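You operate a simulated robot arm through the tools that you are given. There is no shell and no other tool. Be economical: measure what you need, move in short steps, check, and stop when the job is done.

Carry out the task below with a simulated robot arm. There is one attempt and no reset: what you move stays moved.

TASK
Put the TOP, MID and LOW plugs in and switch the box on.
Fine: each into the socket of its word on the sensor box; the plug marked NEW stays in the rack, the cover open.
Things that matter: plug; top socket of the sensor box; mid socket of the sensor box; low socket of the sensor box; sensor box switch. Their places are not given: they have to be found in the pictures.

It is judged by the outcome, as a careful person would: the job done as asked, and still so three seconds after it is handed in. It fails if anything else is knocked over, pushed out of place, dropped, spilled or broken.

THE ROBOT
A 6-joint arm with a two-finger parallel gripper, fixed in place. Base frame: the origin is at the foot of the arm, x ahead of it, y to its left, z up. Lengths are in m, angles in degrees, forces in N, time in s.
With the tool pointing down near the work surface it reaches from about 0.26 to 0.68 m from the base axis. Its first joint turns from -66.0 to 66.0 degrees. Payload 2.9 kg.
Tool frame: the origin (TCP) lies between the finger pads and is the grasp point; the fingertips stand 0.03 m ahead of it; z points along the fingers, y is the line along which they close. The gripper opens to 0.11 m. The fingers are 0.02 m wide and 0.01 m thick; the gripper's body (0.048 by 0.112 m) begins 0.055 m behind the TCP.
Orientation is that of the tool frame in the base frame, as a unit quaternion [w, x, y, z]. With the fingers straight down and closing along the base's y, the tool's x points along the base's -x, its y along +y and its z along -z.

THE INTERFACE
- The arm moves only by the tool jog_arm. Its arguments are lists of equal length, an entry for each row: "claw": the opening, from 0 (shut) to 1 (fully open); "linear": the shift along the tool's x, y, z in m, a list of three; "rot": the turn, a rotation vector about the tool's x, y, z in degrees, a list of three. In form: {"claw": [claw, ...], "linear": [[dx, dy, dz], ...], "rot": [[rx, ry, rz], ...]}. A call has 1 to 20 rows; each row shifts and turns the commanded pose from where the row before left it, along the tool's axes as they then stand. A row lasts 0.2 s, in which the tool goes at most 0.05 m and 8.6 degrees; a call with a longer step from one row to the next is refused whole, and so is a gripper value outside its range. A pose out of reach is approached as far as the arm can. The call stops where the force on the tool passes 70 N (or 10 N more than at its start, if that is more) or the arm is blocked; 0.2 s more then pass. The fingers move at their own pace (about 0.108 m/s each) and stop on an object; they squeeze with about 25 N. The grip force told is the motor's: it shows also when the fingers shut on nothing. Time passes only in rows, and 0.2 s behind the last, so rows that do not move let the fingers close. It gives the time, the measured TCP pose, the force on the tool (base axes), the opening and the grip force at its end, in the units of the frame above (readings bear some noise).
- Cameras (640 x 400 px; columns grow to the right, rows downward): "scene" is fixed at [0.0796, 0.4296, 1.4002]; the picture's right is [-0.77, -0.64, 0.00], its down [-0.27, 0.32, -0.91] and it looks along [0.58, -0.69, -0.42] (base axes); focal length 357 px, centre (320, 200). "wrist" rides on the gripper at [-0.036, 0, -0.057] in the tool frame; the picture's right is [0.00, -1.00, 0.00], its down [0.97, 0.00, -0.24] and it looks along [0.24, 0.00, 0.97] (tool axes); focal length 218 px, centre (320, 200).
- capture(camera): a new picture of that camera. No time passes.
- probe_pixels(camera, pixels): for up to 12 pixels [column, row] of the newest picture of that camera ("zoom" is the newest enlarged one), the place [x, y, z] in the base frame of the surface seen there, good to about 0.002 m. No time passes.
- close_up(camera, box): a new picture of the part [left, top, right, bottom] of that camera's present view, enlarged. No time passes.
- close_job(): hands the job in; it is judged then, once.

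Work in short steps. Measure before you move; look again where a grasp or a placing could have gone wrong, and mend it. You have 80 turns and 46 pictures in all, the two below and enlarged ones among them. Open the gripper and draw the arm clear of the work before you hand the job in, unless the task says otherwise; then end with one line.

The tools are called after "Call:" by a JSON object that holds its "op" and its "data". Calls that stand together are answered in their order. jog_arm: Moves the arm, as the interface text tells. Its arguments: {"type":"object","properties":{"claw":{"type":"array","items":{"type":"number"}},"linear":{"type":"array","items":{"type":"array","items":{"type":"number"}}},"rot":{"type":"array","items":{"type":"array","items":{"type":"number"}}}},"required":["claw","linear","rot"]} The other tools are called the same way: capture (camera) takes a picture; probe_pixels (camera, pixels) gives the place of the surface under pixels of a picture; close_up (camera, box) takes an enlarged picture of a part of a camera's view; close_job () hands the job in.

At the start:

```text
time: 0.0
eef_pos: [0.3443, -0.1987, 1.2017]
ee_rot: [0.0, -0.001, 1.0, 0.001]
contact_force: [0.2, 0.2, 0.4]
width: 0.11
grasp_force: 0.0
```

scene: 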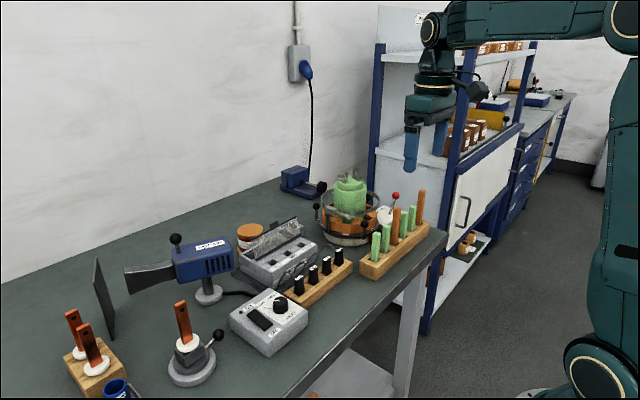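
wrist: 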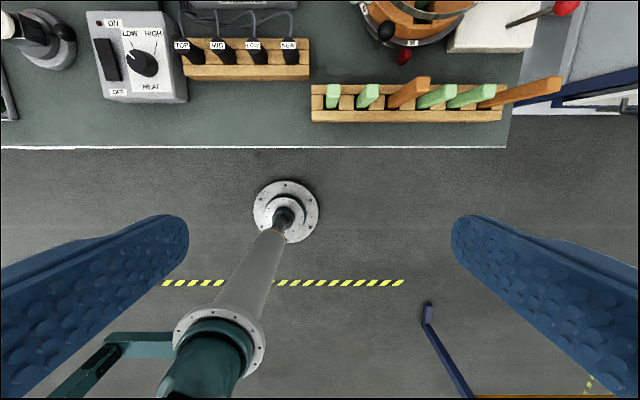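

The rack with black plugs is in the wrist view near (240,55), and in the scene near (320,275). I take close-ups of both.

Call:
{"op": "close_up", "data": {"camera": "scene", "box": [220, 200, 380, 300]}}

Call:
{"op": "close_up", "data": {"camera": "wrist", "box": [80, 0, 340, 120]}}

```text
4.00 times, centred on (300, 250) of scene
```

zoom: 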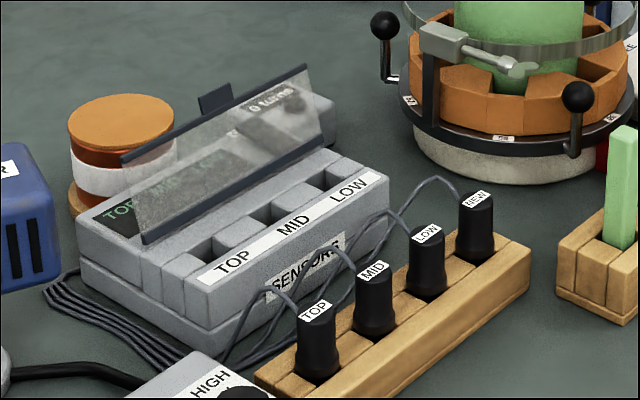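

```text
2.46 times, centred on (210, 60) of wrist
```

zoom: 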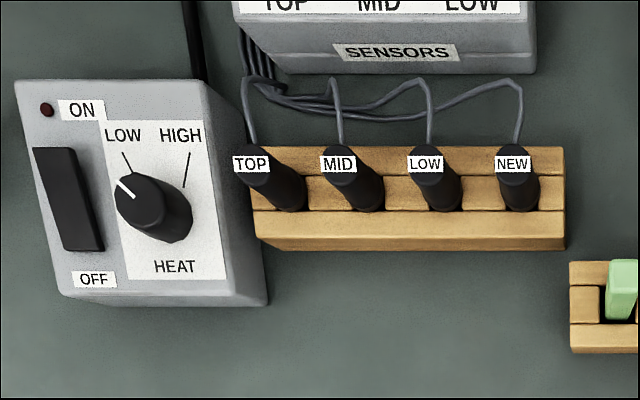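

The sockets lie in the grey SENSORS box beneath an open transparent cover. I move the arm ahead and left at height to look down on it.

Call:
{"op": "jog_arm", "data": {"claw": [1, 1, 1, 1, 1], "linear": [[-0.03, 0.02, 0], [-0.03, 0.02, 0], [-0.03, 0.02, 0], [-0.03, 0.02, 0], [0, 0, 0]], "rot": [[0, 0, 0], [0, 0, 0], [0, 0, 0], [0, 0, 0], [0, 0, 0]]}}

Call:
{"op": "capture", "data": {"camera": "wrist"}}

```text
time: 1.2
eef_pos: [0.4663, -0.1182, 1.2026]
ee_rot: [0.0, 0.001, 1.0, 0.0]
contact_force: [-0.3, -0.3, 0.6]
width: 0.1101
grasp_force: 0.2
```

```text
41 pictures are left
```

wrist: 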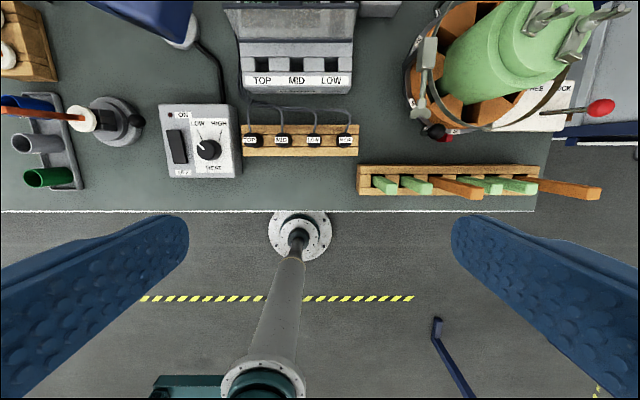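

Call:
{"op": "close_up", "data": {"camera": "wrist", "box": [150, 0, 380, 180]}}

Call:
{"op": "close_up", "data": {"camera": "scene", "box": [220, 205, 340, 295]}}

```text
2.22 times, centred on (265, 90) of wrist
```

zoom: 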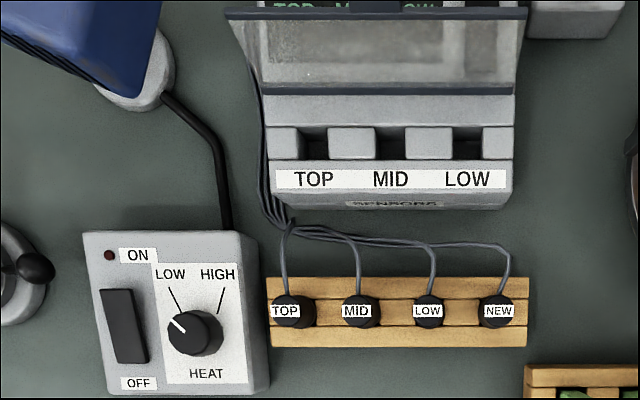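

```text
4.44 times, centred on (280, 250) of scene
```

zoom: 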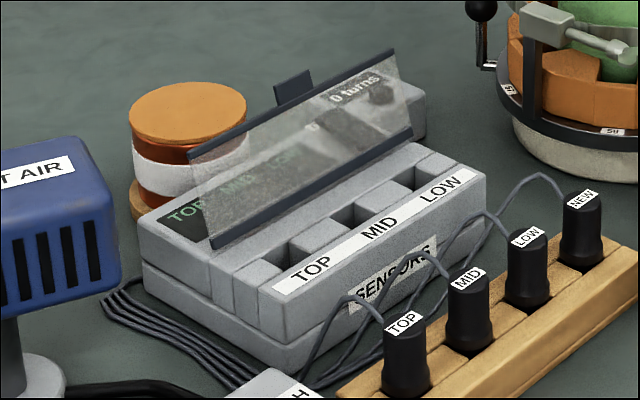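

Call:
{"op": "probe_pixels", "data": {"camera": "wrist", "pixels": [[251, 140], [282, 140], [314, 140], [345, 140], [262, 65], [297, 65], [331, 65], [280, 63], [296, 80], [297, 48], [296, 152], [297, 6]]}}

Call:
{"op": "jog_arm", "data": {"claw": [1, 1, 1, 1, 1], "linear": [[-0.03, 0.0, 0], [-0.03, 0.0, 0], [-0.03, 0.0, 0], [-0.03, 0.0, 0], [0, 0, 0]], "rot": [[0, 0, 0], [0, 0, 0], [0, 0, 0], [0, 0, 0], [0, 0, 0]]}}

Call:
{"op": "close_up", "data": {"camera": "wrist", "box": [160, 0, 448, 180]}}

```text
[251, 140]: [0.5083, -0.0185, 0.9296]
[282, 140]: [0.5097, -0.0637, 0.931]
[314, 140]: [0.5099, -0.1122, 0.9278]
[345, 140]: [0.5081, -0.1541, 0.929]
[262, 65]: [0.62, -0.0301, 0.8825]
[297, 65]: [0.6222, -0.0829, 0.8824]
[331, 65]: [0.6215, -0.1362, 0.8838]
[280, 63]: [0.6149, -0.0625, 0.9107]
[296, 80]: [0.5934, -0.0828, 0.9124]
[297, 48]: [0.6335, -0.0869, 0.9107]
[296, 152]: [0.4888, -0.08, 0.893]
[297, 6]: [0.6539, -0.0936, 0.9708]
```

```text
time: 2.4
eef_pos: [0.578, -0.1172, 1.1976]
ee_rot: [-0.001, 0.0, 1.0, 0.0]
contact_force: [-0.3, -0.9, 0.4]
width: 0.11
grasp_force: 0.0
out of reach, approached as far as the arm can: row 4
```

```text
2.22 times, centred on (304, 90) of wrist
```

zoom: 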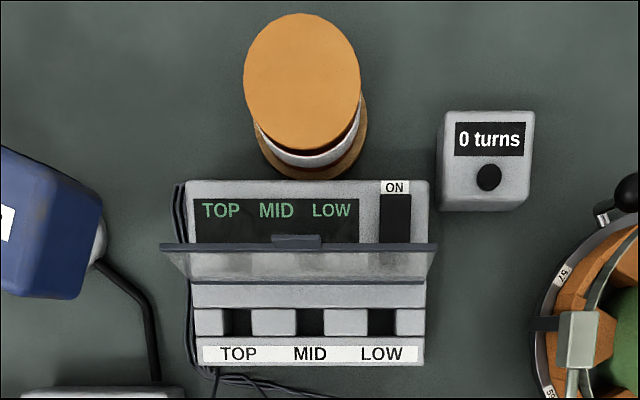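

The switch (rocker with ON at the far end) sits behind the cover at zoom (395,215). I probe it, the cover and the sockets.

Call:
{"op": "probe_pixels", "data": {"camera": "zoom", "pixels": [[395, 188], [395, 205], [395, 220], [395, 238], [395, 250], [350, 247], [300, 280], [410, 320], [310, 328], [310, 310], [382, 325], [238, 325]]}}

Call:
{"op": "probe_pixels", "data": {"camera": "zoom", "pixels": [[295, 240], [170, 250], [430, 250], [420, 190], [200, 190], [298, 322], [323, 322], [274, 322], [226, 322], [250, 322], [369, 322], [395, 322]]}}

Call:
{"op": "close_up", "data": {"camera": "wrist", "box": [230, 70, 374, 160]}}

```text
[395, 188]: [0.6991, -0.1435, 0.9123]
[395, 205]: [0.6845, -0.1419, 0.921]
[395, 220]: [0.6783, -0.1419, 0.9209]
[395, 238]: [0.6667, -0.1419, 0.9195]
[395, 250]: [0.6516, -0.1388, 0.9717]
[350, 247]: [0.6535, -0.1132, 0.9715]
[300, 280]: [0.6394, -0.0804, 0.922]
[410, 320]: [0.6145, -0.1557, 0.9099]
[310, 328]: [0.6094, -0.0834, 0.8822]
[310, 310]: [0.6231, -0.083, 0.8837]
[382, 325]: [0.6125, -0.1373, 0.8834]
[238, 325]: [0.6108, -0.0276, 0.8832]
```

```text
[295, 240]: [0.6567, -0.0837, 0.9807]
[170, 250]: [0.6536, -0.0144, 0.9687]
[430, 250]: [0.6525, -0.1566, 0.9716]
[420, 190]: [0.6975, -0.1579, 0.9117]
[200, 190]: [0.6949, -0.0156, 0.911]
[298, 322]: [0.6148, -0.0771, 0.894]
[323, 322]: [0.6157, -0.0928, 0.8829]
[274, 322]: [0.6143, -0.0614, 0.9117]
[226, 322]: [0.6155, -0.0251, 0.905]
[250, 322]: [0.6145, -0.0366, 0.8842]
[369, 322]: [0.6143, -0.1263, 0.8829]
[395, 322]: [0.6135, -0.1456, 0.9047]
```

```text
4.44 times, centred on (302, 115) of wrist
```

zoom: 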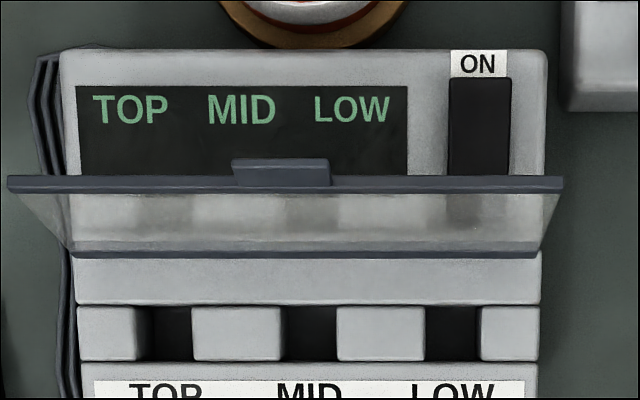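

Call:
{"op": "probe_pixels", "data": {"camera": "zoom", "pixels": [[130, 330], [196, 330], [277, 330], [341, 330], [420, 330], [485, 330], [165, 300], [165, 366], [310, 300], [310, 366], [452, 300], [452, 366]]}}

Call:
{"op": "probe_pixels", "data": {"camera": "zoom", "pixels": [[82, 335], [536, 335], [140, 352], [188, 352], [290, 352], [332, 352], [430, 352], [477, 352], [480, 85], [480, 130], [480, 170], [478, 62]]}}

```text
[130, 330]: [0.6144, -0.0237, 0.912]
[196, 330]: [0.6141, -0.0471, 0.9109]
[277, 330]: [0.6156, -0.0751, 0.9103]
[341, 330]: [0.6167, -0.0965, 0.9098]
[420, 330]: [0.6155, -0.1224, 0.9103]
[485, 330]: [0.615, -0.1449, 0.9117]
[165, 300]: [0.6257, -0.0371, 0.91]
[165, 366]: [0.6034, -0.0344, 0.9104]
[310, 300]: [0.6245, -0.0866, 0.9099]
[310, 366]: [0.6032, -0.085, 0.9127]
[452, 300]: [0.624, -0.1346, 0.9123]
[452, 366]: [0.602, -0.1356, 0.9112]
```

```text
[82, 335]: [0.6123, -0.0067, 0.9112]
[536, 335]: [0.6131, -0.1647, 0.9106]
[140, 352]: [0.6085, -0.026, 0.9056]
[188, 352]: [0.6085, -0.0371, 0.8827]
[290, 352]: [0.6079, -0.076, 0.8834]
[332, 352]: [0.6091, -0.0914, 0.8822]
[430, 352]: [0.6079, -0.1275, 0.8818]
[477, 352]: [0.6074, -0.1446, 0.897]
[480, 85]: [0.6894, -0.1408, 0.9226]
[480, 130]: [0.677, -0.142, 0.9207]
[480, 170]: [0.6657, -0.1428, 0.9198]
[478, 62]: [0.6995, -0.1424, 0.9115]
```

Call:
{"op": "jog_arm", "data": {"claw": [1, 1, 1, 1, 1], "linear": [[0.03, 0.01, 0.02], [0.03, 0.01, 0.03], [0.03, 0.01, 0.03], [0.02, 0.0, 0.03], [0, 0, 0]], "rot": [[0, 0, 0], [0, 0, 0], [0, 0, 0], [0, 0, 0], [0, 0, 0]]}}

Call:
{"op": "capture", "data": {"camera": "wrist"}}

```text
time: 3.6
eef_pos: [0.4665, -0.0863, 1.0867]
ee_rot: [0.0, 0.0, 1.0, 0.0]
contact_force: [0.1, 0.1, 0.4]
width: 0.11
grasp_force: 0.2
```

```text
36 pictures are left
```

wrist: 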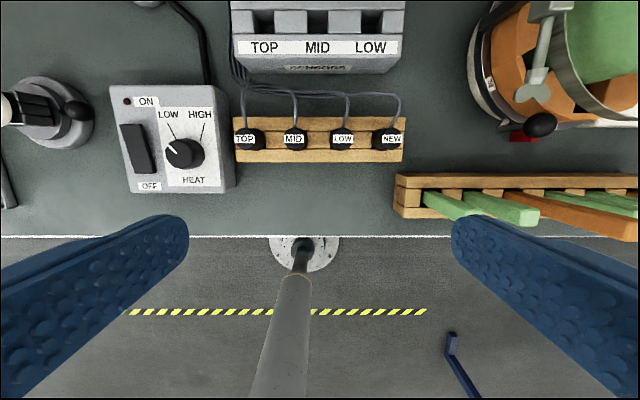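

Call:
{"op": "close_up", "data": {"camera": "wrist", "box": [224, 80, 416, 200]}}

Call:
{"op": "close_up", "data": {"camera": "scene", "box": [280, 240, 360, 290]}}

```text
3.33 times, centred on (320, 140) of wrist
```

zoom: 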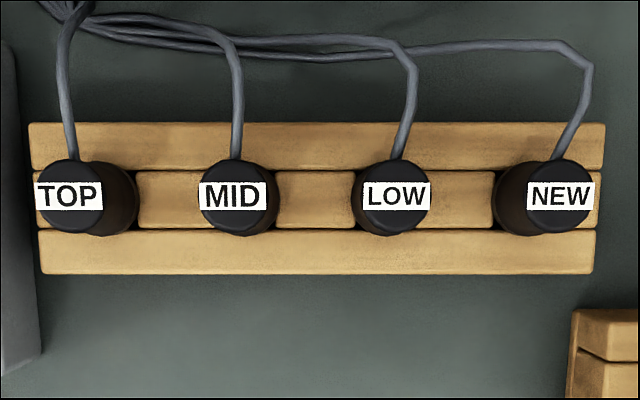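

```text
8.00 times, centred on (320, 265) of scene
```

zoom: 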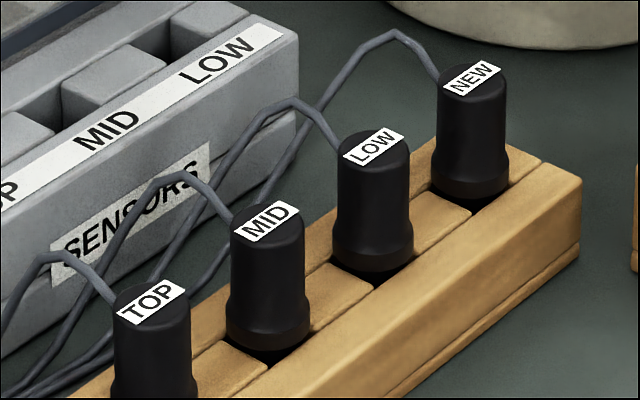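

Call:
{"op": "probe_pixels", "data": {"camera": "wrist", "pixels": [[244.4, 139], [295, 139], [341.7, 139], [391, 139], [295, 130], [295, 148], [286, 139], [304, 139], [268, 139], [366, 139], [320, 122], [320, 157]]}}

Call:
{"op": "probe_pixels", "data": {"camera": "zoom", "pixels": [[155, 320], [268, 250], [375, 175], [472, 95], [268, 300], [375, 225], [372, 262], [268, 335], [475, 185], [475, 130], [478, 205], [440, 220]]}}

```text
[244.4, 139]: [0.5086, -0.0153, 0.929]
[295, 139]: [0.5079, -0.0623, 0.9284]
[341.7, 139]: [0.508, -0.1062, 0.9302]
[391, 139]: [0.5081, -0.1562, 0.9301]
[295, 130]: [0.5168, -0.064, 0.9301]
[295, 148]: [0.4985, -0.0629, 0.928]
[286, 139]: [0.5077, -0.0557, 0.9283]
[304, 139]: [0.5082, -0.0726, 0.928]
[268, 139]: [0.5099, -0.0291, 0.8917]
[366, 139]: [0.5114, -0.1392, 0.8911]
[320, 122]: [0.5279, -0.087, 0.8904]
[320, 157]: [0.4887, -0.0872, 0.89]
```

```text
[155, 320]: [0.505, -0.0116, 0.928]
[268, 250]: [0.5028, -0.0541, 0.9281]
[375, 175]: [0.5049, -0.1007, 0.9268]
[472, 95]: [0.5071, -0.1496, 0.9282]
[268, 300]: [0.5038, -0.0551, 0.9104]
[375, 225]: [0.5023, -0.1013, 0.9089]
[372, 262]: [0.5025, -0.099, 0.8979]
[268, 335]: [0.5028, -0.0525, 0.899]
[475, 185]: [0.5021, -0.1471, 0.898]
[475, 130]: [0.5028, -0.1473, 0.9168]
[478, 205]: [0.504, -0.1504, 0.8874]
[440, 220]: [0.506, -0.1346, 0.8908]
```

Call:
{"op": "probe_pixels", "data": {"camera": "wrist", "pixels": [[205, 88], [218, 150], [230, 185], [185, 150], [212, 120], [233, 160]]}}

Call:
{"op": "jog_arm", "data": {"claw": [0.34, 0.34, 0.34, 0.34, 0.34], "linear": [[-0.02, -0.01, 0.02], [-0.0215, -0.0122, 0.03], [0, 0, 0.03], [0, 0, 0.0], [0, 0, 0]], "rot": [[0, 0, 0], [0, 0, 0], [0, 0, 0], [0, 0, 0], [0, 0, 0]]}}

Call:
{"op": "capture", "data": {"camera": "wrist"}}

```text
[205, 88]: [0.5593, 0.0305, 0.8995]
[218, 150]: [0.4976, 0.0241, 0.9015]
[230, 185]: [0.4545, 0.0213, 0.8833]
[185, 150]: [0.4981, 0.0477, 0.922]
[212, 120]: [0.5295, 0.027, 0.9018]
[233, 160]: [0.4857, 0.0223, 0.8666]
```

```text
time: 4.8
eef_pos: [0.5077, -0.1083, 1.0086]
ee_rot: [0.0, 0.0, 1.0, 0.0]
contact_force: [-0.5, -0.4, -0.2]
width: 0.0373
grasp_force: 0.1
```

```text
33 pictures are left
```

wrist: 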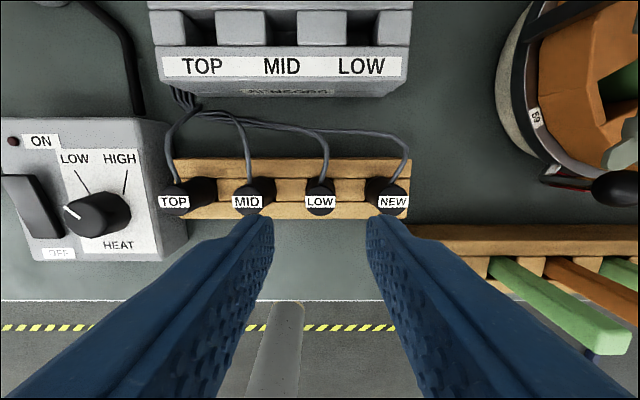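

LOW is centred between the fingers (col 320). I descend in steps and close just above the collar.

Call:
{"op": "jog_arm", "data": {"claw": [0.34, 0.34, 0.34, 0.34, 0.34], "linear": [[0, 0, 0.025], [0, 0, 0.025], [0, 0, 0.0145], [0, 0, 0.012], [0, 0, 0]], "rot": [[0, 0, 0], [0, 0, 0], [0, 0, 0], [0, 0, 0], [0, 0, 0]]}}

Call:
{"op": "close_up", "data": {"camera": "scene", "box": [260, 210, 380, 285]}}

```text
time: 6.0
eef_pos: [0.5093, -0.1085, 0.9331]
ee_rot: [0.0, 0.0, 1.0, -0.001]
contact_force: [-0.7, -0.3, -0.3]
width: 0.0373
grasp_force: 0.0
```

```text
5.33 times, centred on (320, 248) of scene
```

zoom: 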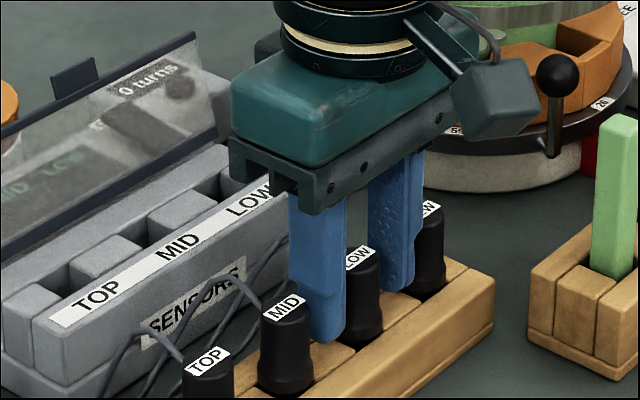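

Call:
{"op": "jog_arm", "data": {"claw": [0, 0, 0], "linear": [[0, 0, 0], [0, 0, 0], [0, 0, 0]], "rot": [[0, 0, 0], [0, 0, 0], [0, 0, 0]]}}

Call:
{"op": "jog_arm", "data": {"claw": [0, 0, 0, 0, 0], "linear": [[0, 0, -0.015], [0, 0, -0.02], [0, 0, -0.02], [0, 0, -0.02], [0, 0, 0]], "rot": [[0, 0, 0], [0, 0, 0], [0, 0, 0], [0, 0, 0], [0, 0, 0]]}}

Call:
{"op": "close_up", "data": {"camera": "scene", "box": [260, 180, 388, 260]}}

Call:
{"op": "capture", "data": {"camera": "wrist"}}

```text
time: 6.8
eef_pos: [0.5079, -0.1085, 0.9315]
ee_rot: [0.0, 0.0, 1.0, 0.0]
contact_force: [-0.2, 0.6, 0.0]
width: 0.0208
grasp_force: 25.4
```

```text
time: 8.0
eef_pos: [0.5091, -0.11, 1.0072]
ee_rot: [0.0, 0.0, 1.0, 0.0]
contact_force: [0.5, 0.9, -0.5]
width: 0.0211
grasp_force: 25.4
```

```text
5.00 times, centred on (324, 220) of scene
```

zoom: 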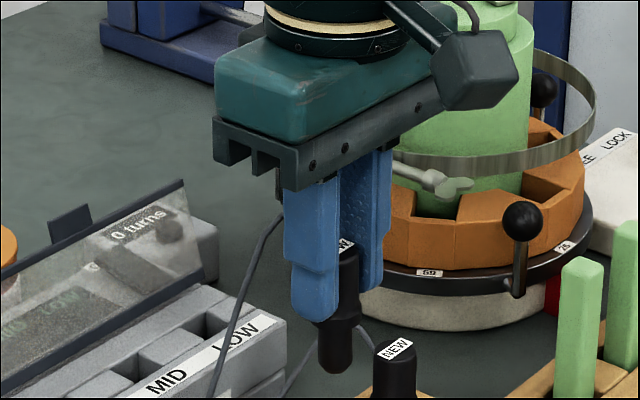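

```text
30 pictures are left
```

wrist: 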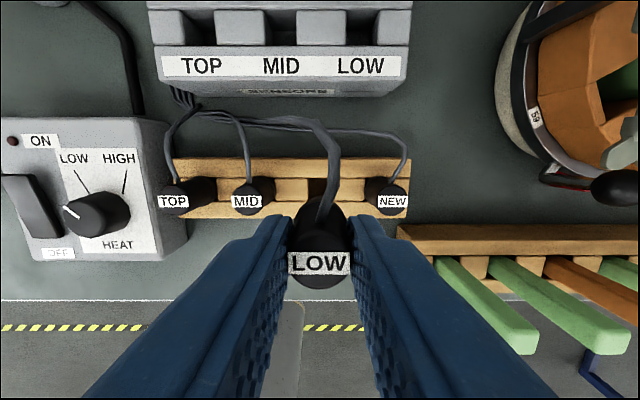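

LOW is held and upright, its pin visible below the collar. I carry it over the LOW socket at (0.614, -0.135).

Call:
{"op": "jog_arm", "data": {"claw": [0, 0, 0, 0, 0, 0], "linear": [[-0.025, -0.006, 0], [-0.027, -0.007, 0], [-0.027, -0.007, 0], [-0.027, -0.006, 0], [0, 0, 0], [0, 0, 0]], "rot": [[0, 0, 0], [0, 0, 0], [0, 0, 0], [0, 0, 0], [0, 0, 0], [0, 0, 0]]}}

Call:
{"op": "close_up", "data": {"camera": "scene", "box": [230, 190, 358, 270]}}

Call:
{"op": "capture", "data": {"camera": "wrist"}}

```text
time: 9.4
eef_pos: [0.6154, -0.1343, 1.0072]
ee_rot: [0.0, -0.001, 1.0, 0.0]
contact_force: [0.6, -0.2, 0.5]
width: 0.0212
grasp_force: 24.5
```

```text
5.00 times, centred on (294, 230) of scene
```

zoom: 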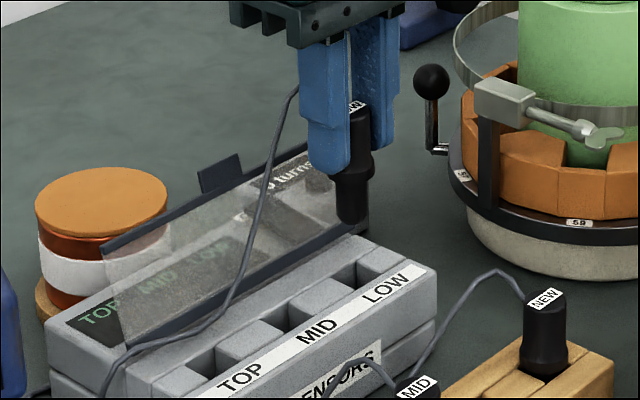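

```text
28 pictures are left
```

wrist: 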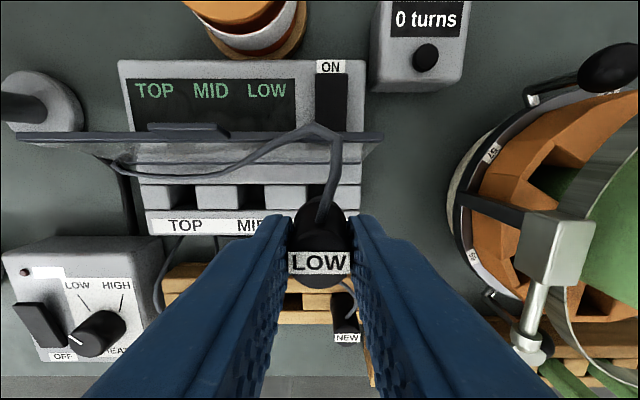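

Call:
{"op": "jog_arm", "data": {"claw": [0, 0, 0], "linear": [[0, 0, 0.015], [0, 0, 0.015], [0, 0, 0]], "rot": [[0, 0, 0], [0, 0, 0], [0, 0, 0]]}}

Call:
{"op": "close_up", "data": {"camera": "scene", "box": [270, 210, 334, 250]}}

```text
time: 10.2
eef_pos: [0.6147, -0.135, 0.9774]
ee_rot: [0.0, 0.0, 1.0, 0.0]
contact_force: [-0.4, 0.4, -1.1]
width: 0.0213
grasp_force: 24.9
```

```text
10.00 times, centred on (302, 230) of scene
```

zoom: 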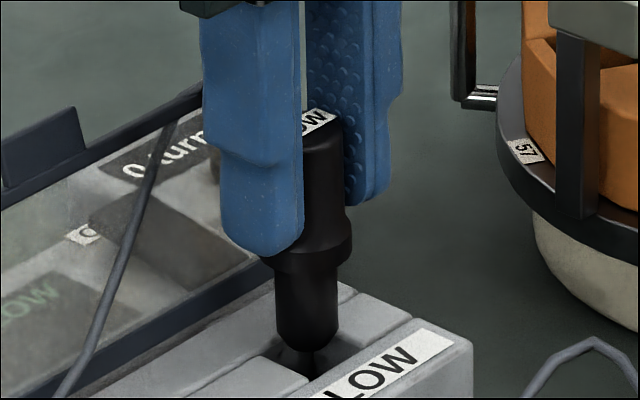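

Call:
{"op": "jog_arm", "data": {"claw": [0, 0, 0, 0, 0, 0, 0, 0], "linear": [[0, 0, 0.004], [0, 0, 0.004], [0, 0, 0.004], [0, 0, 0.003], [0, 0, 0.003], [0, 0, 0.003], [0, 0, 0.003], [0, 0, 0]], "rot": [[0, 0, 0], [0, 0, 0], [0, 0, 0], [0, 0, 0], [0, 0, 0], [0, 0, 0], [0, 0, 0], [0, 0, 0]]}}

Call:
{"op": "close_up", "data": {"camera": "scene", "box": [270, 210, 334, 250]}}

```text
time: 12.0
eef_pos: [0.614, -0.1349, 0.951]
ee_rot: [0.0, 0.0, 1.0, 0.0]
contact_force: [0.4, 0.2, 0.4]
width: 0.0211
grasp_force: 25.4
```

```text
10.00 times, centred on (302, 230) of scene
```

zoom: 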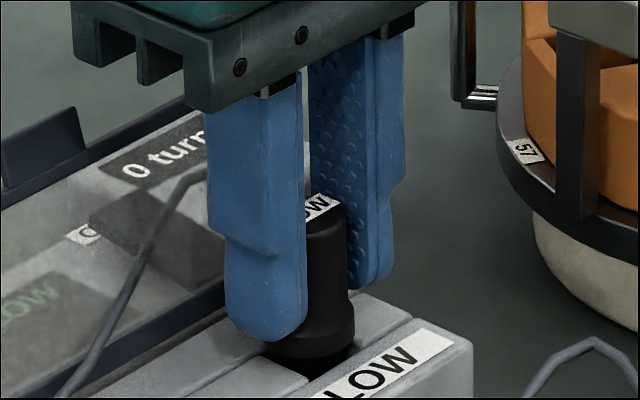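

Call:
{"op": "jog_arm", "data": {"claw": [0, 0, 0, 0, 0], "linear": [[0, 0, 0.002], [0, 0, 0.001], [0, 0, 0.001], [0, 0, 0.001], [0, 0, 0]], "rot": [[0, 0, 0], [0, 0, 0], [0, 0, 0], [0, 0, 0], [0, 0, 0]]}}

Call:
{"op": "close_up", "data": {"camera": "scene", "box": [270, 210, 334, 250]}}

```text
time: 13.2
eef_pos: [0.615, -0.134, 0.9494]
ee_rot: [0.001, 0.001, 1.0, 0.0]
contact_force: [-2.4, 0.0, 8.9]
width: 0.0211
grasp_force: 24.4
```

```text
10.00 times, centred on (302, 230) of scene
```

zoom: 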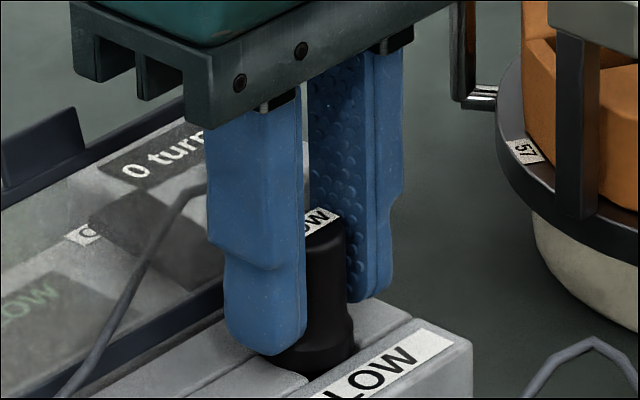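

Call:
{"op": "jog_arm", "data": {"claw": [0, 0, 0], "linear": [[0, 0, 0.001], [0, 0, 0.001], [0, 0, 0]], "rot": [[0, 0, 0], [0, 0, 0], [0, 0, 0]]}}

Call:
{"op": "jog_arm", "data": {"claw": [0.34, 0.34, 0.34, 0.34, 0.34, 0.34, 0.34], "linear": [[0, 0, -0.002], [0, 0, 0], [0, 0, 0], [0, 0, -0.02], [0, 0, -0.02], [0, 0, -0.02], [0, 0, 0]], "rot": [[0, 0, 0], [0, 0, 0], [0, 0, 0], [0, 0, 0], [0, 0, 0], [0, 0, 0], [0, 0, 0]]}}

Call:
{"op": "close_up", "data": {"camera": "scene", "box": [230, 200, 342, 270]}}

```text
time: 14.0
eef_pos: [0.6152, -0.1359, 0.9481]
ee_rot: [0.003, -0.001, 1.0, -0.001]
contact_force: [-0.7, 0.5, 22.1]
width: 0.0214
grasp_force: 24.8
```

```text
time: 15.6
eef_pos: [0.6155, -0.1345, 1.008]
ee_rot: [0.0, 0.0, 1.0, 0.0]
contact_force: [0.0, -0.6, 0.2]
width: 0.0375
grasp_force: 0.0
```

```text
5.71 times, centred on (286, 235) of scene
```

zoom: 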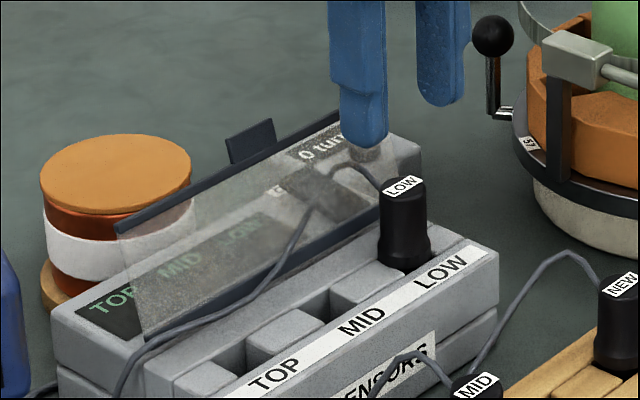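

LOW is seated and upright, cover still open. Back to the rack above MID.

Call:
{"op": "jog_arm", "data": {"claw": [0.34, 0.34, 0.34, 0.34, 0.34, 0.34, 0.34], "linear": [[0.03, 0, 0], [0.03, 0.01, 0], [0.026, 0.021, 0], [0.02, 0.02, 0], [0, 0.02, 0], [0, 0, 0], [0, 0, 0]], "rot": [[0, 0, 0], [0, 0, 0], [0, 0, 0], [0, 0, 0], [0, 0, 0], [0, 0, 0], [0, 0, 0]]}}

Call:
{"op": "capture", "data": {"camera": "wrist"}}

```text
time: 17.2
eef_pos: [0.5082, -0.0624, 1.0074]
ee_rot: [0.0, 0.001, 1.0, 0.0]
contact_force: [-0.4, -0.8, 0.1]
width: 0.0376
grasp_force: 0.0
```

```text
23 pictures are left
```

wrist: 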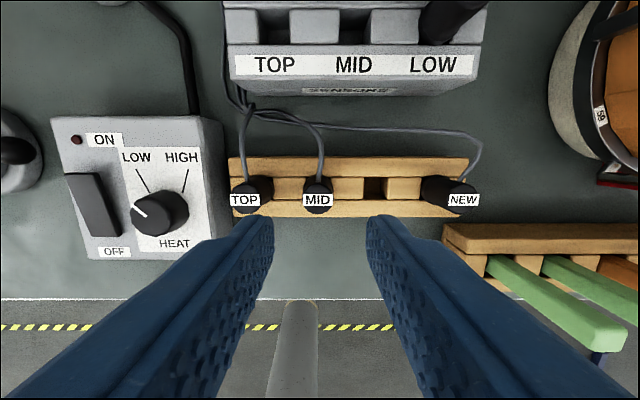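

Call:
{"op": "jog_arm", "data": {"claw": [0.34, 0.34, 0.34, 0.34, 0.34, 0, 0, 0], "linear": [[0, 0.001, 0.025], [0, 0, 0.025], [0, 0, 0.0145], [0, 0, 0.0105], [0, 0, 0], [0, 0, 0], [0, 0, 0], [0, 0, 0]], "rot": [[0, 0, 0], [0, 0, 0], [0, 0, 0], [0, 0, 0], [0, 0, 0], [0, 0, 0], [0, 0, 0], [0, 0, 0]]}}

Call:
{"op": "jog_arm", "data": {"claw": [0, 0, 0, 0, 0], "linear": [[0, 0, -0.015], [0, 0, -0.02], [0, 0, -0.02], [0, 0, -0.02], [0, 0, 0]], "rot": [[0, 0, 0], [0, 0, 0], [0, 0, 0], [0, 0, 0], [0, 0, 0]]}}

Call:
{"op": "capture", "data": {"camera": "wrist"}}

```text
time: 19.0
eef_pos: [0.5102, -0.0631, 0.9336]
ee_rot: [-0.001, 0.0, 1.0, -0.001]
contact_force: [-0.2, 0.3, -0.2]
width: 0.0212
grasp_force: 25.5
```

```text
time: 20.2
eef_pos: [0.509, -0.0639, 1.0077]
ee_rot: [0.001, 0.0, 1.0, 0.0]
contact_force: [0.4, 0.3, -0.2]
width: 0.021
grasp_force: 24.6
```

```text
22 pictures are left
```

wrist: 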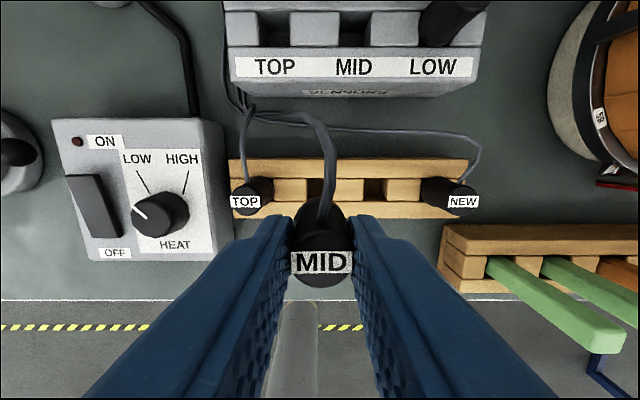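

Call:
{"op": "jog_arm", "data": {"claw": [0, 0, 0, 0, 0, 0], "linear": [[-0.026, -0.006, -0.015], [-0.027, -0.006, 0], [-0.027, -0.006, 0], [-0.026, -0.005, 0], [0, 0, 0], [0, 0, 0]], "rot": [[0, 0, 0], [0, 0, 0], [0, 0, 0], [0, 0, 0], [0, 0, 0], [0, 0, 0]]}}

Call:
{"op": "jog_arm", "data": {"claw": [0, 0, 0, 0, 0], "linear": [[0, 0, 0.015], [0, 0, 0.015], [0, 0, 0.01], [0, 0, 0.005], [0, 0, 0]], "rot": [[0, 0, 0], [0, 0, 0], [0, 0, 0], [0, 0, 0], [0, 0, 0]]}}

Call:
{"op": "close_up", "data": {"camera": "scene", "box": [250, 205, 330, 255]}}

```text
time: 21.6
eef_pos: [0.6154, -0.0864, 1.0227]
ee_rot: [-0.001, -0.001, 1.0, 0.0]
contact_force: [-0.5, -0.3, -0.1]
width: 0.0208
grasp_force: 24.7
```

```text
time: 22.8
eef_pos: [0.615, -0.0861, 0.9773]
ee_rot: [0.0, 0.001, 1.0, 0.0]
contact_force: [0.6, -0.6, 0.5]
width: 0.0212
grasp_force: 25.1
```

```text
8.00 times, centred on (290, 230) of scene
```

zoom: 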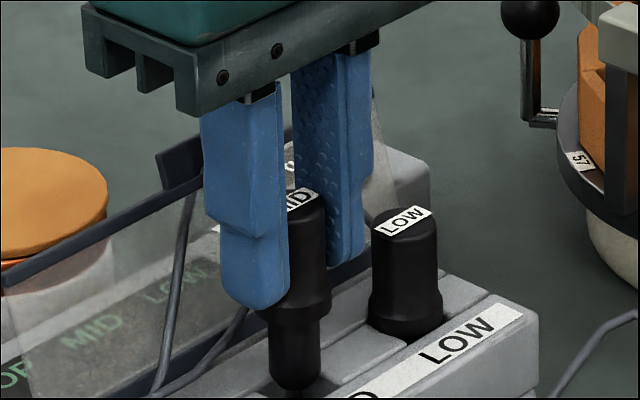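

Aligned above the MID socket; I lower it as with LOW.

Call:
{"op": "jog_arm", "data": {"claw": [0, 0, 0, 0, 0, 0, 0, 0, 0, 0], "linear": [[0, 0, 0.004], [0, 0, 0.004], [0, 0, 0.004], [0, 0, 0.004], [0, 0, 0.004], [0, 0, 0.004], [0, 0, 0.003], [0, 0, 0.002], [0, 0, 0.001], [0, 0, 0]], "rot": [[0, 0, 0], [0, 0, 0], [0, 0, 0], [0, 0, 0], [0, 0, 0], [0, 0, 0], [0, 0, 0], [0, 0, 0], [0, 0, 0], [0, 0, 0]]}}

Call:
{"op": "close_up", "data": {"camera": "scene", "box": [250, 205, 330, 255]}}

```text
time: 25.0
eef_pos: [0.6147, -0.086, 0.9492]
ee_rot: [0.002, 0.001, 1.0, 0.0]
contact_force: [-4.7, 1.7, 15.2]
width: 0.021
grasp_force: 24.9
```

```text
8.00 times, centred on (290, 230) of scene
```

zoom: 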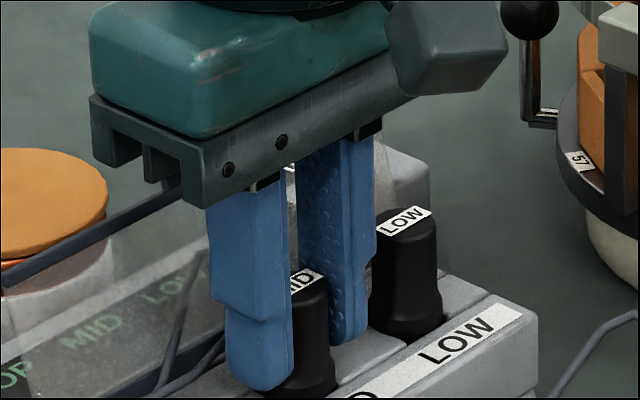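

Call:
{"op": "jog_arm", "data": {"claw": [0.34, 0.34, 0.34, 0.34, 0.34, 0.34, 0.34], "linear": [[0, 0, -0.001], [0, 0, 0], [0, 0, 0], [0, 0, -0.02], [0, 0, -0.02], [0, 0, -0.02], [0, 0, 0]], "rot": [[0, 0, 0], [0, 0, 0], [0, 0, 0], [0, 0, 0], [0, 0, 0], [0, 0, 0], [0, 0, 0]]}}

Call:
{"op": "jog_arm", "data": {"claw": [0.34, 0.34, 0.34, 0.34, 0.34, 0.34, 0.34], "linear": [[0.03, 0, 0], [0.03, 0.01, 0], [0.026, 0.021, 0], [0.02, 0.02, 0], [0, 0.0185, 0], [0, 0, 0], [0, 0, 0]], "rot": [[0, 0, 0], [0, 0, 0], [0, 0, 0], [0, 0, 0], [0, 0, 0], [0, 0, 0], [0, 0, 0]]}}

Call:
{"op": "capture", "data": {"camera": "wrist"}}

Call:
{"op": "close_up", "data": {"camera": "scene", "box": [230, 200, 342, 270]}}

```text
time: 26.6
eef_pos: [0.615, -0.0862, 1.0086]
ee_rot: [0.0, 0.0, 1.0, 0.0]
contact_force: [0.5, -0.7, 0.4]
width: 0.0375
grasp_force: 0.0
```

```text
time: 28.2
eef_pos: [0.508, -0.016, 1.0083]
ee_rot: [-0.001, 0.0, 1.0, -0.001]
contact_force: [0.2, -0.1, -0.1]
width: 0.0374
grasp_force: 0.0
```

```text
19 pictures are left
```

wrist: 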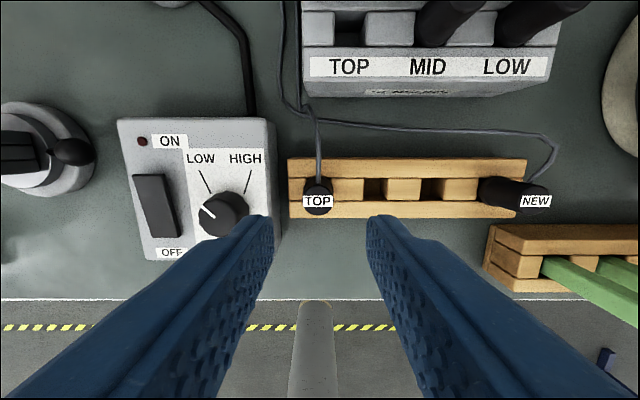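

```text
5.71 times, centred on (286, 235) of scene
```

zoom: 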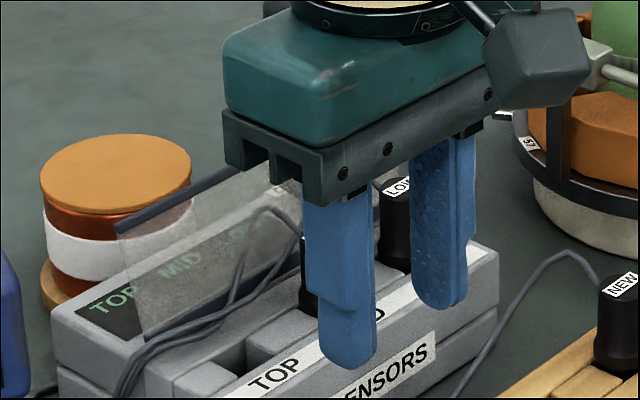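

TOP is centred (col 318) and the left finger clears the heat box. Grasp and lift.

Call:
{"op": "jog_arm", "data": {"claw": [0.34, 0.34, 0.34, 0.34, 0.34, 0, 0, 0], "linear": [[0, 0, 0.025], [0, 0, 0.025], [0, 0, 0.0145], [0, 0, 0.0105], [0, 0, 0], [0, 0, 0], [0, 0, 0], [0, 0, 0]], "rot": [[0, 0, 0], [0, 0, 0], [0, 0, 0], [0, 0, 0], [0, 0, 0], [0, 0, 0], [0, 0, 0], [0, 0, 0]]}}

Call:
{"op": "jog_arm", "data": {"claw": [0, 0, 0, 0, 0], "linear": [[0, 0, -0.015], [0, 0, -0.02], [0, 0, -0.02], [0, 0, -0.035], [0, 0, 0]], "rot": [[0, 0, 0], [0, 0, 0], [0, 0, 0], [0, 0, 0], [0, 0, 0]]}}

Call:
{"op": "capture", "data": {"camera": "wrist"}}

```text
time: 30.0
eef_pos: [0.5078, -0.0167, 0.9336]
ee_rot: [0.0, 0.0, 1.0, 0.0]
contact_force: [0.6, 0.6, 0.8]
width: 0.0209
grasp_force: 25.1
```

```text
time: 31.2
eef_pos: [0.509, -0.0159, 1.0235]
ee_rot: [0.001, 0.0, 1.0, 0.0]
contact_force: [0.4, 0.1, -1.2]
width: 0.021
grasp_force: 24.9
```

```text
17 pictures are left
```

wrist: 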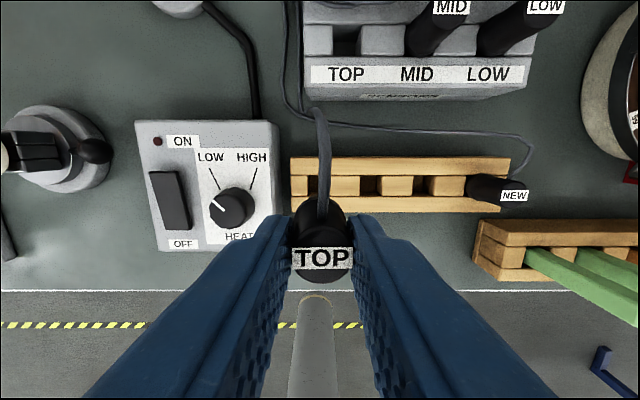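

Call:
{"op": "jog_arm", "data": {"claw": [0, 0, 0, 0, 0, 0], "linear": [[-0.026, -0.005, 0], [-0.027, -0.005, 0], [-0.027, -0.005, 0], [-0.026, -0.0045, 0], [0, 0, 0], [0, 0, 0]], "rot": [[0, 0, 0], [0, 0, 0], [0, 0, 0], [0, 0, 0], [0, 0, 0], [0, 0, 0]]}}

Call:
{"op": "jog_arm", "data": {"claw": [0, 0, 0, 0, 0], "linear": [[0, 0, 0.015], [0, 0, 0.015], [0, 0, 0.01], [0, 0, 0.005], [0, 0, 0]], "rot": [[0, 0, 0], [0, 0, 0], [0, 0, 0], [0, 0, 0], [0, 0, 0]]}}

Call:
{"op": "close_up", "data": {"camera": "scene", "box": [230, 215, 310, 265]}}

```text
time: 32.6
eef_pos: [0.6148, -0.0358, 1.0248]
ee_rot: [0.0, 0.0, 1.0, 0.0]
contact_force: [-0.6, -0.4, -0.1]
width: 0.0212
grasp_force: 25.1
```

```text
time: 33.8
eef_pos: [0.6139, -0.0367, 0.9801]
ee_rot: [0.0, 0.0, 1.0, 0.0]
contact_force: [-0.5, 0.2, -0.7]
width: 0.0209
grasp_force: 24.8
```

```text
8.00 times, centred on (270, 240) of scene
```

zoom: 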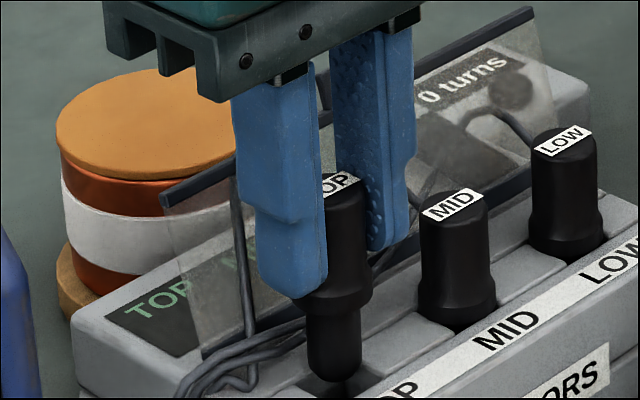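

Call:
{"op": "jog_arm", "data": {"claw": [0, 0, 0, 0, 0, 0, 0, 0, 0, 0], "linear": [[0, 0, 0.004], [0, 0, 0.004], [0, 0, 0.004], [0, 0, 0.004], [0, 0, 0.004], [0, 0, 0.004], [0, 0, 0.003], [0, 0, 0.002], [0, 0, 0.002], [0, 0, 0]], "rot": [[0, 0, 0], [0, 0, 0], [0, 0, 0], [0, 0, 0], [0, 0, 0], [0, 0, 0], [0, 0, 0], [0, 0, 0], [0, 0, 0], [0, 0, 0]]}}

Call:
{"op": "close_up", "data": {"camera": "scene", "box": [230, 215, 310, 265]}}

```text
time: 36.0
eef_pos: [0.6154, -0.036, 0.9498]
ee_rot: [0.002, 0.0, 1.0, -0.001]
contact_force: [-8.0, 2.7, 20.8]
width: 0.021
grasp_force: 24.4
```

```text
8.00 times, centred on (270, 240) of scene
```

zoom: 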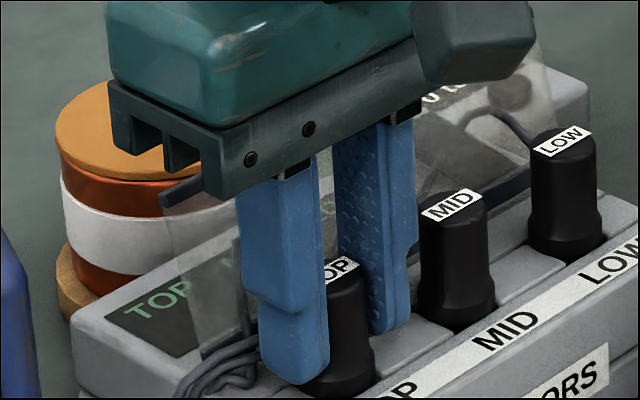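

TOP is seated (force 21 N, same height). Release, rise, and look at the switch area.

Call:
{"op": "jog_arm", "data": {"claw": [0.34, 0.34, 0.34, 0.34, 0.34, 0.34, 0.34, 0.34], "linear": [[0, 0, -0.001], [0, 0, 0], [0, 0, 0], [0, 0, -0.025], [0, 0, -0.03], [0, 0, -0.04], [0, -0.03, -0.04], [0, -0.03, 0]], "rot": [[0, 0, 0], [0, 0, 0], [0, 0, 0], [0, 0, 0], [0, 0, 0], [0, 0, 0], [0, 0, 0], [0, 0, 0]]}}

Call:
{"op": "jog_arm", "data": {"claw": [0, 0, 0, 0], "linear": [[0, -0.03, 0], [0, -0.015, 0], [0, 0, 0], [0, 0, 0]], "rot": [[0, 0, 0], [0, 0, 0], [0, 0, 0], [0, 0, 0]]}}

Call:
{"op": "capture", "data": {"camera": "wrist"}}

Call:
{"op": "capture", "data": {"camera": "scene"}}

```text
time: 37.8
eef_pos: [0.6142, -0.0972, 1.0836]
ee_rot: [0.0, 0.0, 1.0, 0.0]
contact_force: [-0.8, -0.2, 0.1]
width: 0.0372
grasp_force: 0.1
```

```text
time: 38.8
eef_pos: [0.6156, -0.1411, 1.0835]
ee_rot: [0.0, 0.0, 1.0, 0.0]
contact_force: [0.0, -0.9, 0.7]
width: 0.0
grasp_force: 25.3
```

```text
14 pictures are left
```

wrist: 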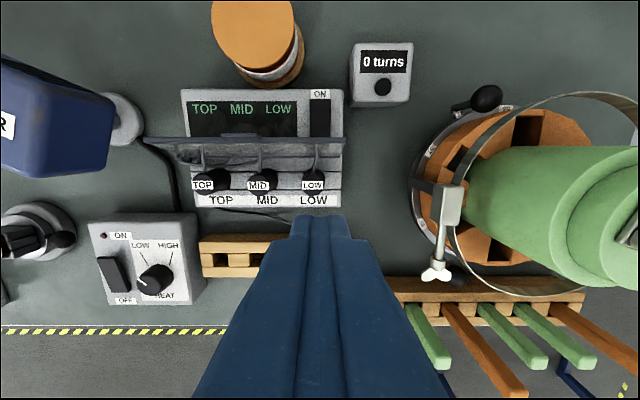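

```text
13 pictures are left
```

scene: 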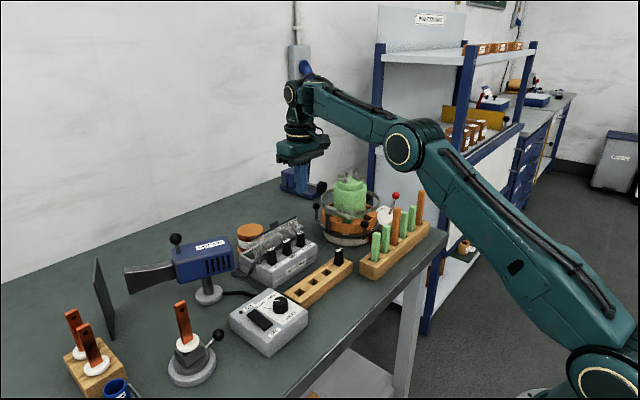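

Call:
{"op": "close_up", "data": {"camera": "wrist", "box": [180, 70, 372, 190]}}

Call:
{"op": "probe_pixels", "data": {"camera": "wrist", "pixels": [[320, 102], [320, 110], [320, 120], [320, 130], [320, 95], [382, 85], [355, 75], [425, 180], [470, 103], [412, 150], [320, 140], [317, 145]]}}

```text
3.33 times, centred on (276, 130) of wrist
```

zoom: 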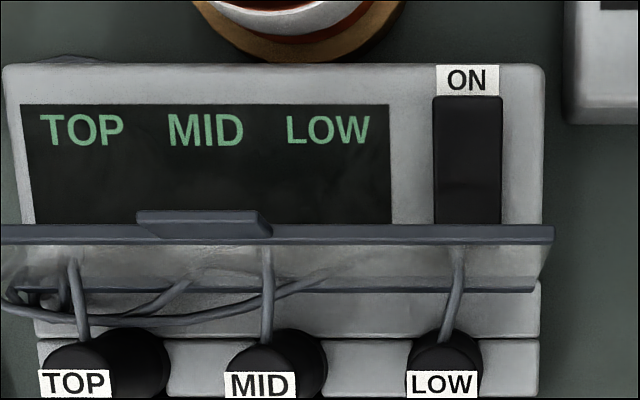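

```text
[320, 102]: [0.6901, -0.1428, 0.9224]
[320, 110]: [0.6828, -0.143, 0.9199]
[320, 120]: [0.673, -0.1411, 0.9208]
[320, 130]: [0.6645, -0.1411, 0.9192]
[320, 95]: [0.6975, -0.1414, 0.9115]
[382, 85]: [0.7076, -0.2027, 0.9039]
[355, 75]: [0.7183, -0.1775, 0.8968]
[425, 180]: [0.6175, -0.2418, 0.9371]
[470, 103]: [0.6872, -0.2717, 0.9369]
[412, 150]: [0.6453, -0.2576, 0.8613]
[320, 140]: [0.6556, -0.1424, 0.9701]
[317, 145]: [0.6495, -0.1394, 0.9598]
```

Plugs are all seated; the rocker's crease is near x=0.668 and its raised ON end at (0.687, -0.142, 0.921). I tilt the closed fingers forward 12° and move above the ON end.

Call:
{"op": "jog_arm", "data": {"claw": [0, 0, 0, 0, 0, 0, 0, 0], "linear": [[0, 0, 0], [0, 0, 0], [-0.0143, 0, 0.0158], [-0.0143, 0, 0.0158], [-0.0143, 0, 0.0158], [-0.0143, 0, 0.0158], [0, 0, 0], [0, 0, 0]], "rot": [[0, -6, 0], [0, -6, 0], [0, 0, 0], [0, 0, 0], [0, 0, 0], [0, 0, 0], [0, 0, 0], [0, 0, 0]]}}

Call:
{"op": "capture", "data": {"camera": "wrist"}}

Call:
{"op": "close_up", "data": {"camera": "scene", "box": [230, 180, 358, 260]}}

```text
time: 40.6
eef_pos: [0.6806, -0.1437, 1.0328]
ee_rot: [0.104, 0.001, 0.995, -0.001]
contact_force: [0.0, -0.3, -0.2]
width: 0.0001
grasp_force: 25.6
out of reach, approached as far as the arm can: row 6
```

```text
11 pictures are left
```

wrist: 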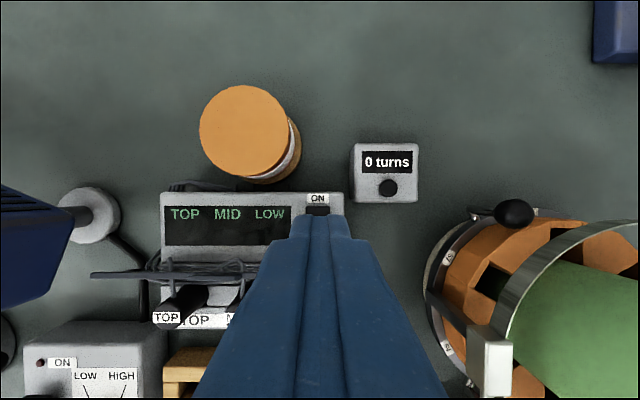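

```text
5.00 times, centred on (294, 220) of scene
```

zoom: 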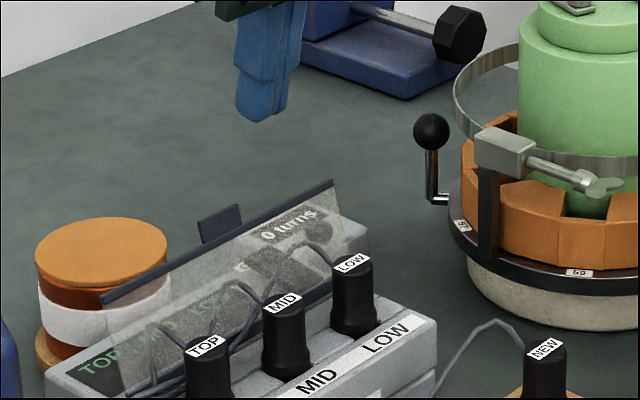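

Call:
{"op": "jog_arm", "data": {"claw": [0, 0, 0, 0, 0], "linear": [[0.004, 0, 0.022], [0.004, 0, 0.022], [0.004, 0, 0.0196], [0, 0, 0], [0, 0, 0]], "rot": [[0, 0, 0], [0, 0, 0], [0, 0, 0], [0, 0, 0], [0, 0, 0]]}}

Call:
{"op": "close_up", "data": {"camera": "wrist", "box": [224, 160, 416, 280]}}

Call:
{"op": "close_up", "data": {"camera": "scene", "box": [240, 195, 336, 255]}}

```text
time: 41.8
eef_pos: [0.6821, -0.143, 0.9683]
ee_rot: [0.105, 0.001, 0.995, 0.001]
contact_force: [0.0, 0.2, -0.7]
width: 0.0
grasp_force: 24.6
```

```text
3.33 times, centred on (320, 220) of wrist
```

zoom: 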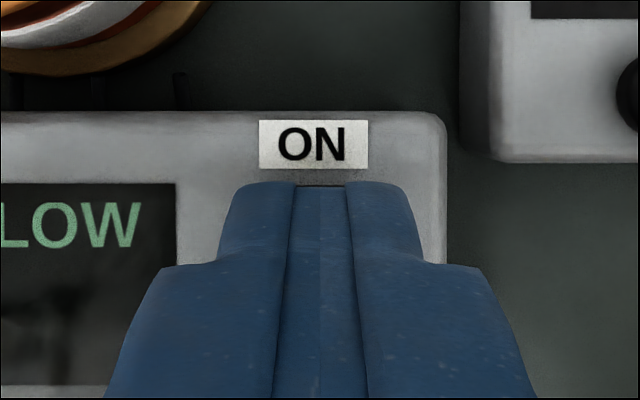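

```text
6.67 times, centred on (288, 225) of scene
```

zoom: 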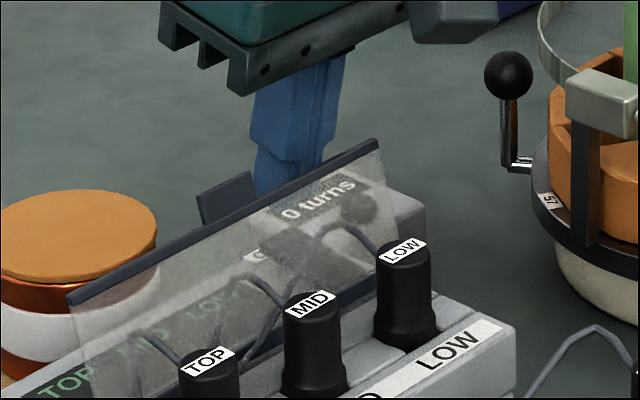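

Call:
{"op": "jog_arm", "data": {"claw": [0, 0, 0, 0, 0, 0, 0], "linear": [[-0.001, 0.0005, 0.004], [0.0008, 0, 0.004], [0.0006, 0, 0.003], [0.0004, 0, 0.002], [0.0004, 0, 0.002], [0.0004, 0, 0.002], [0, 0, 0]], "rot": [[0, 0, 0], [0, 0, 0], [0, 0, 0], [0, 0, 0], [0, 0, 0], [0, 0, 0], [0, 0, 0]]}}

```text
time: 43.4
eef_pos: [0.6836, -0.1429, 0.9503]
ee_rot: [0.106, 0.0, 0.994, 0.0]
contact_force: [-1.1, 0.5, 2.8]
width: 0.0001
grasp_force: 24.8
```

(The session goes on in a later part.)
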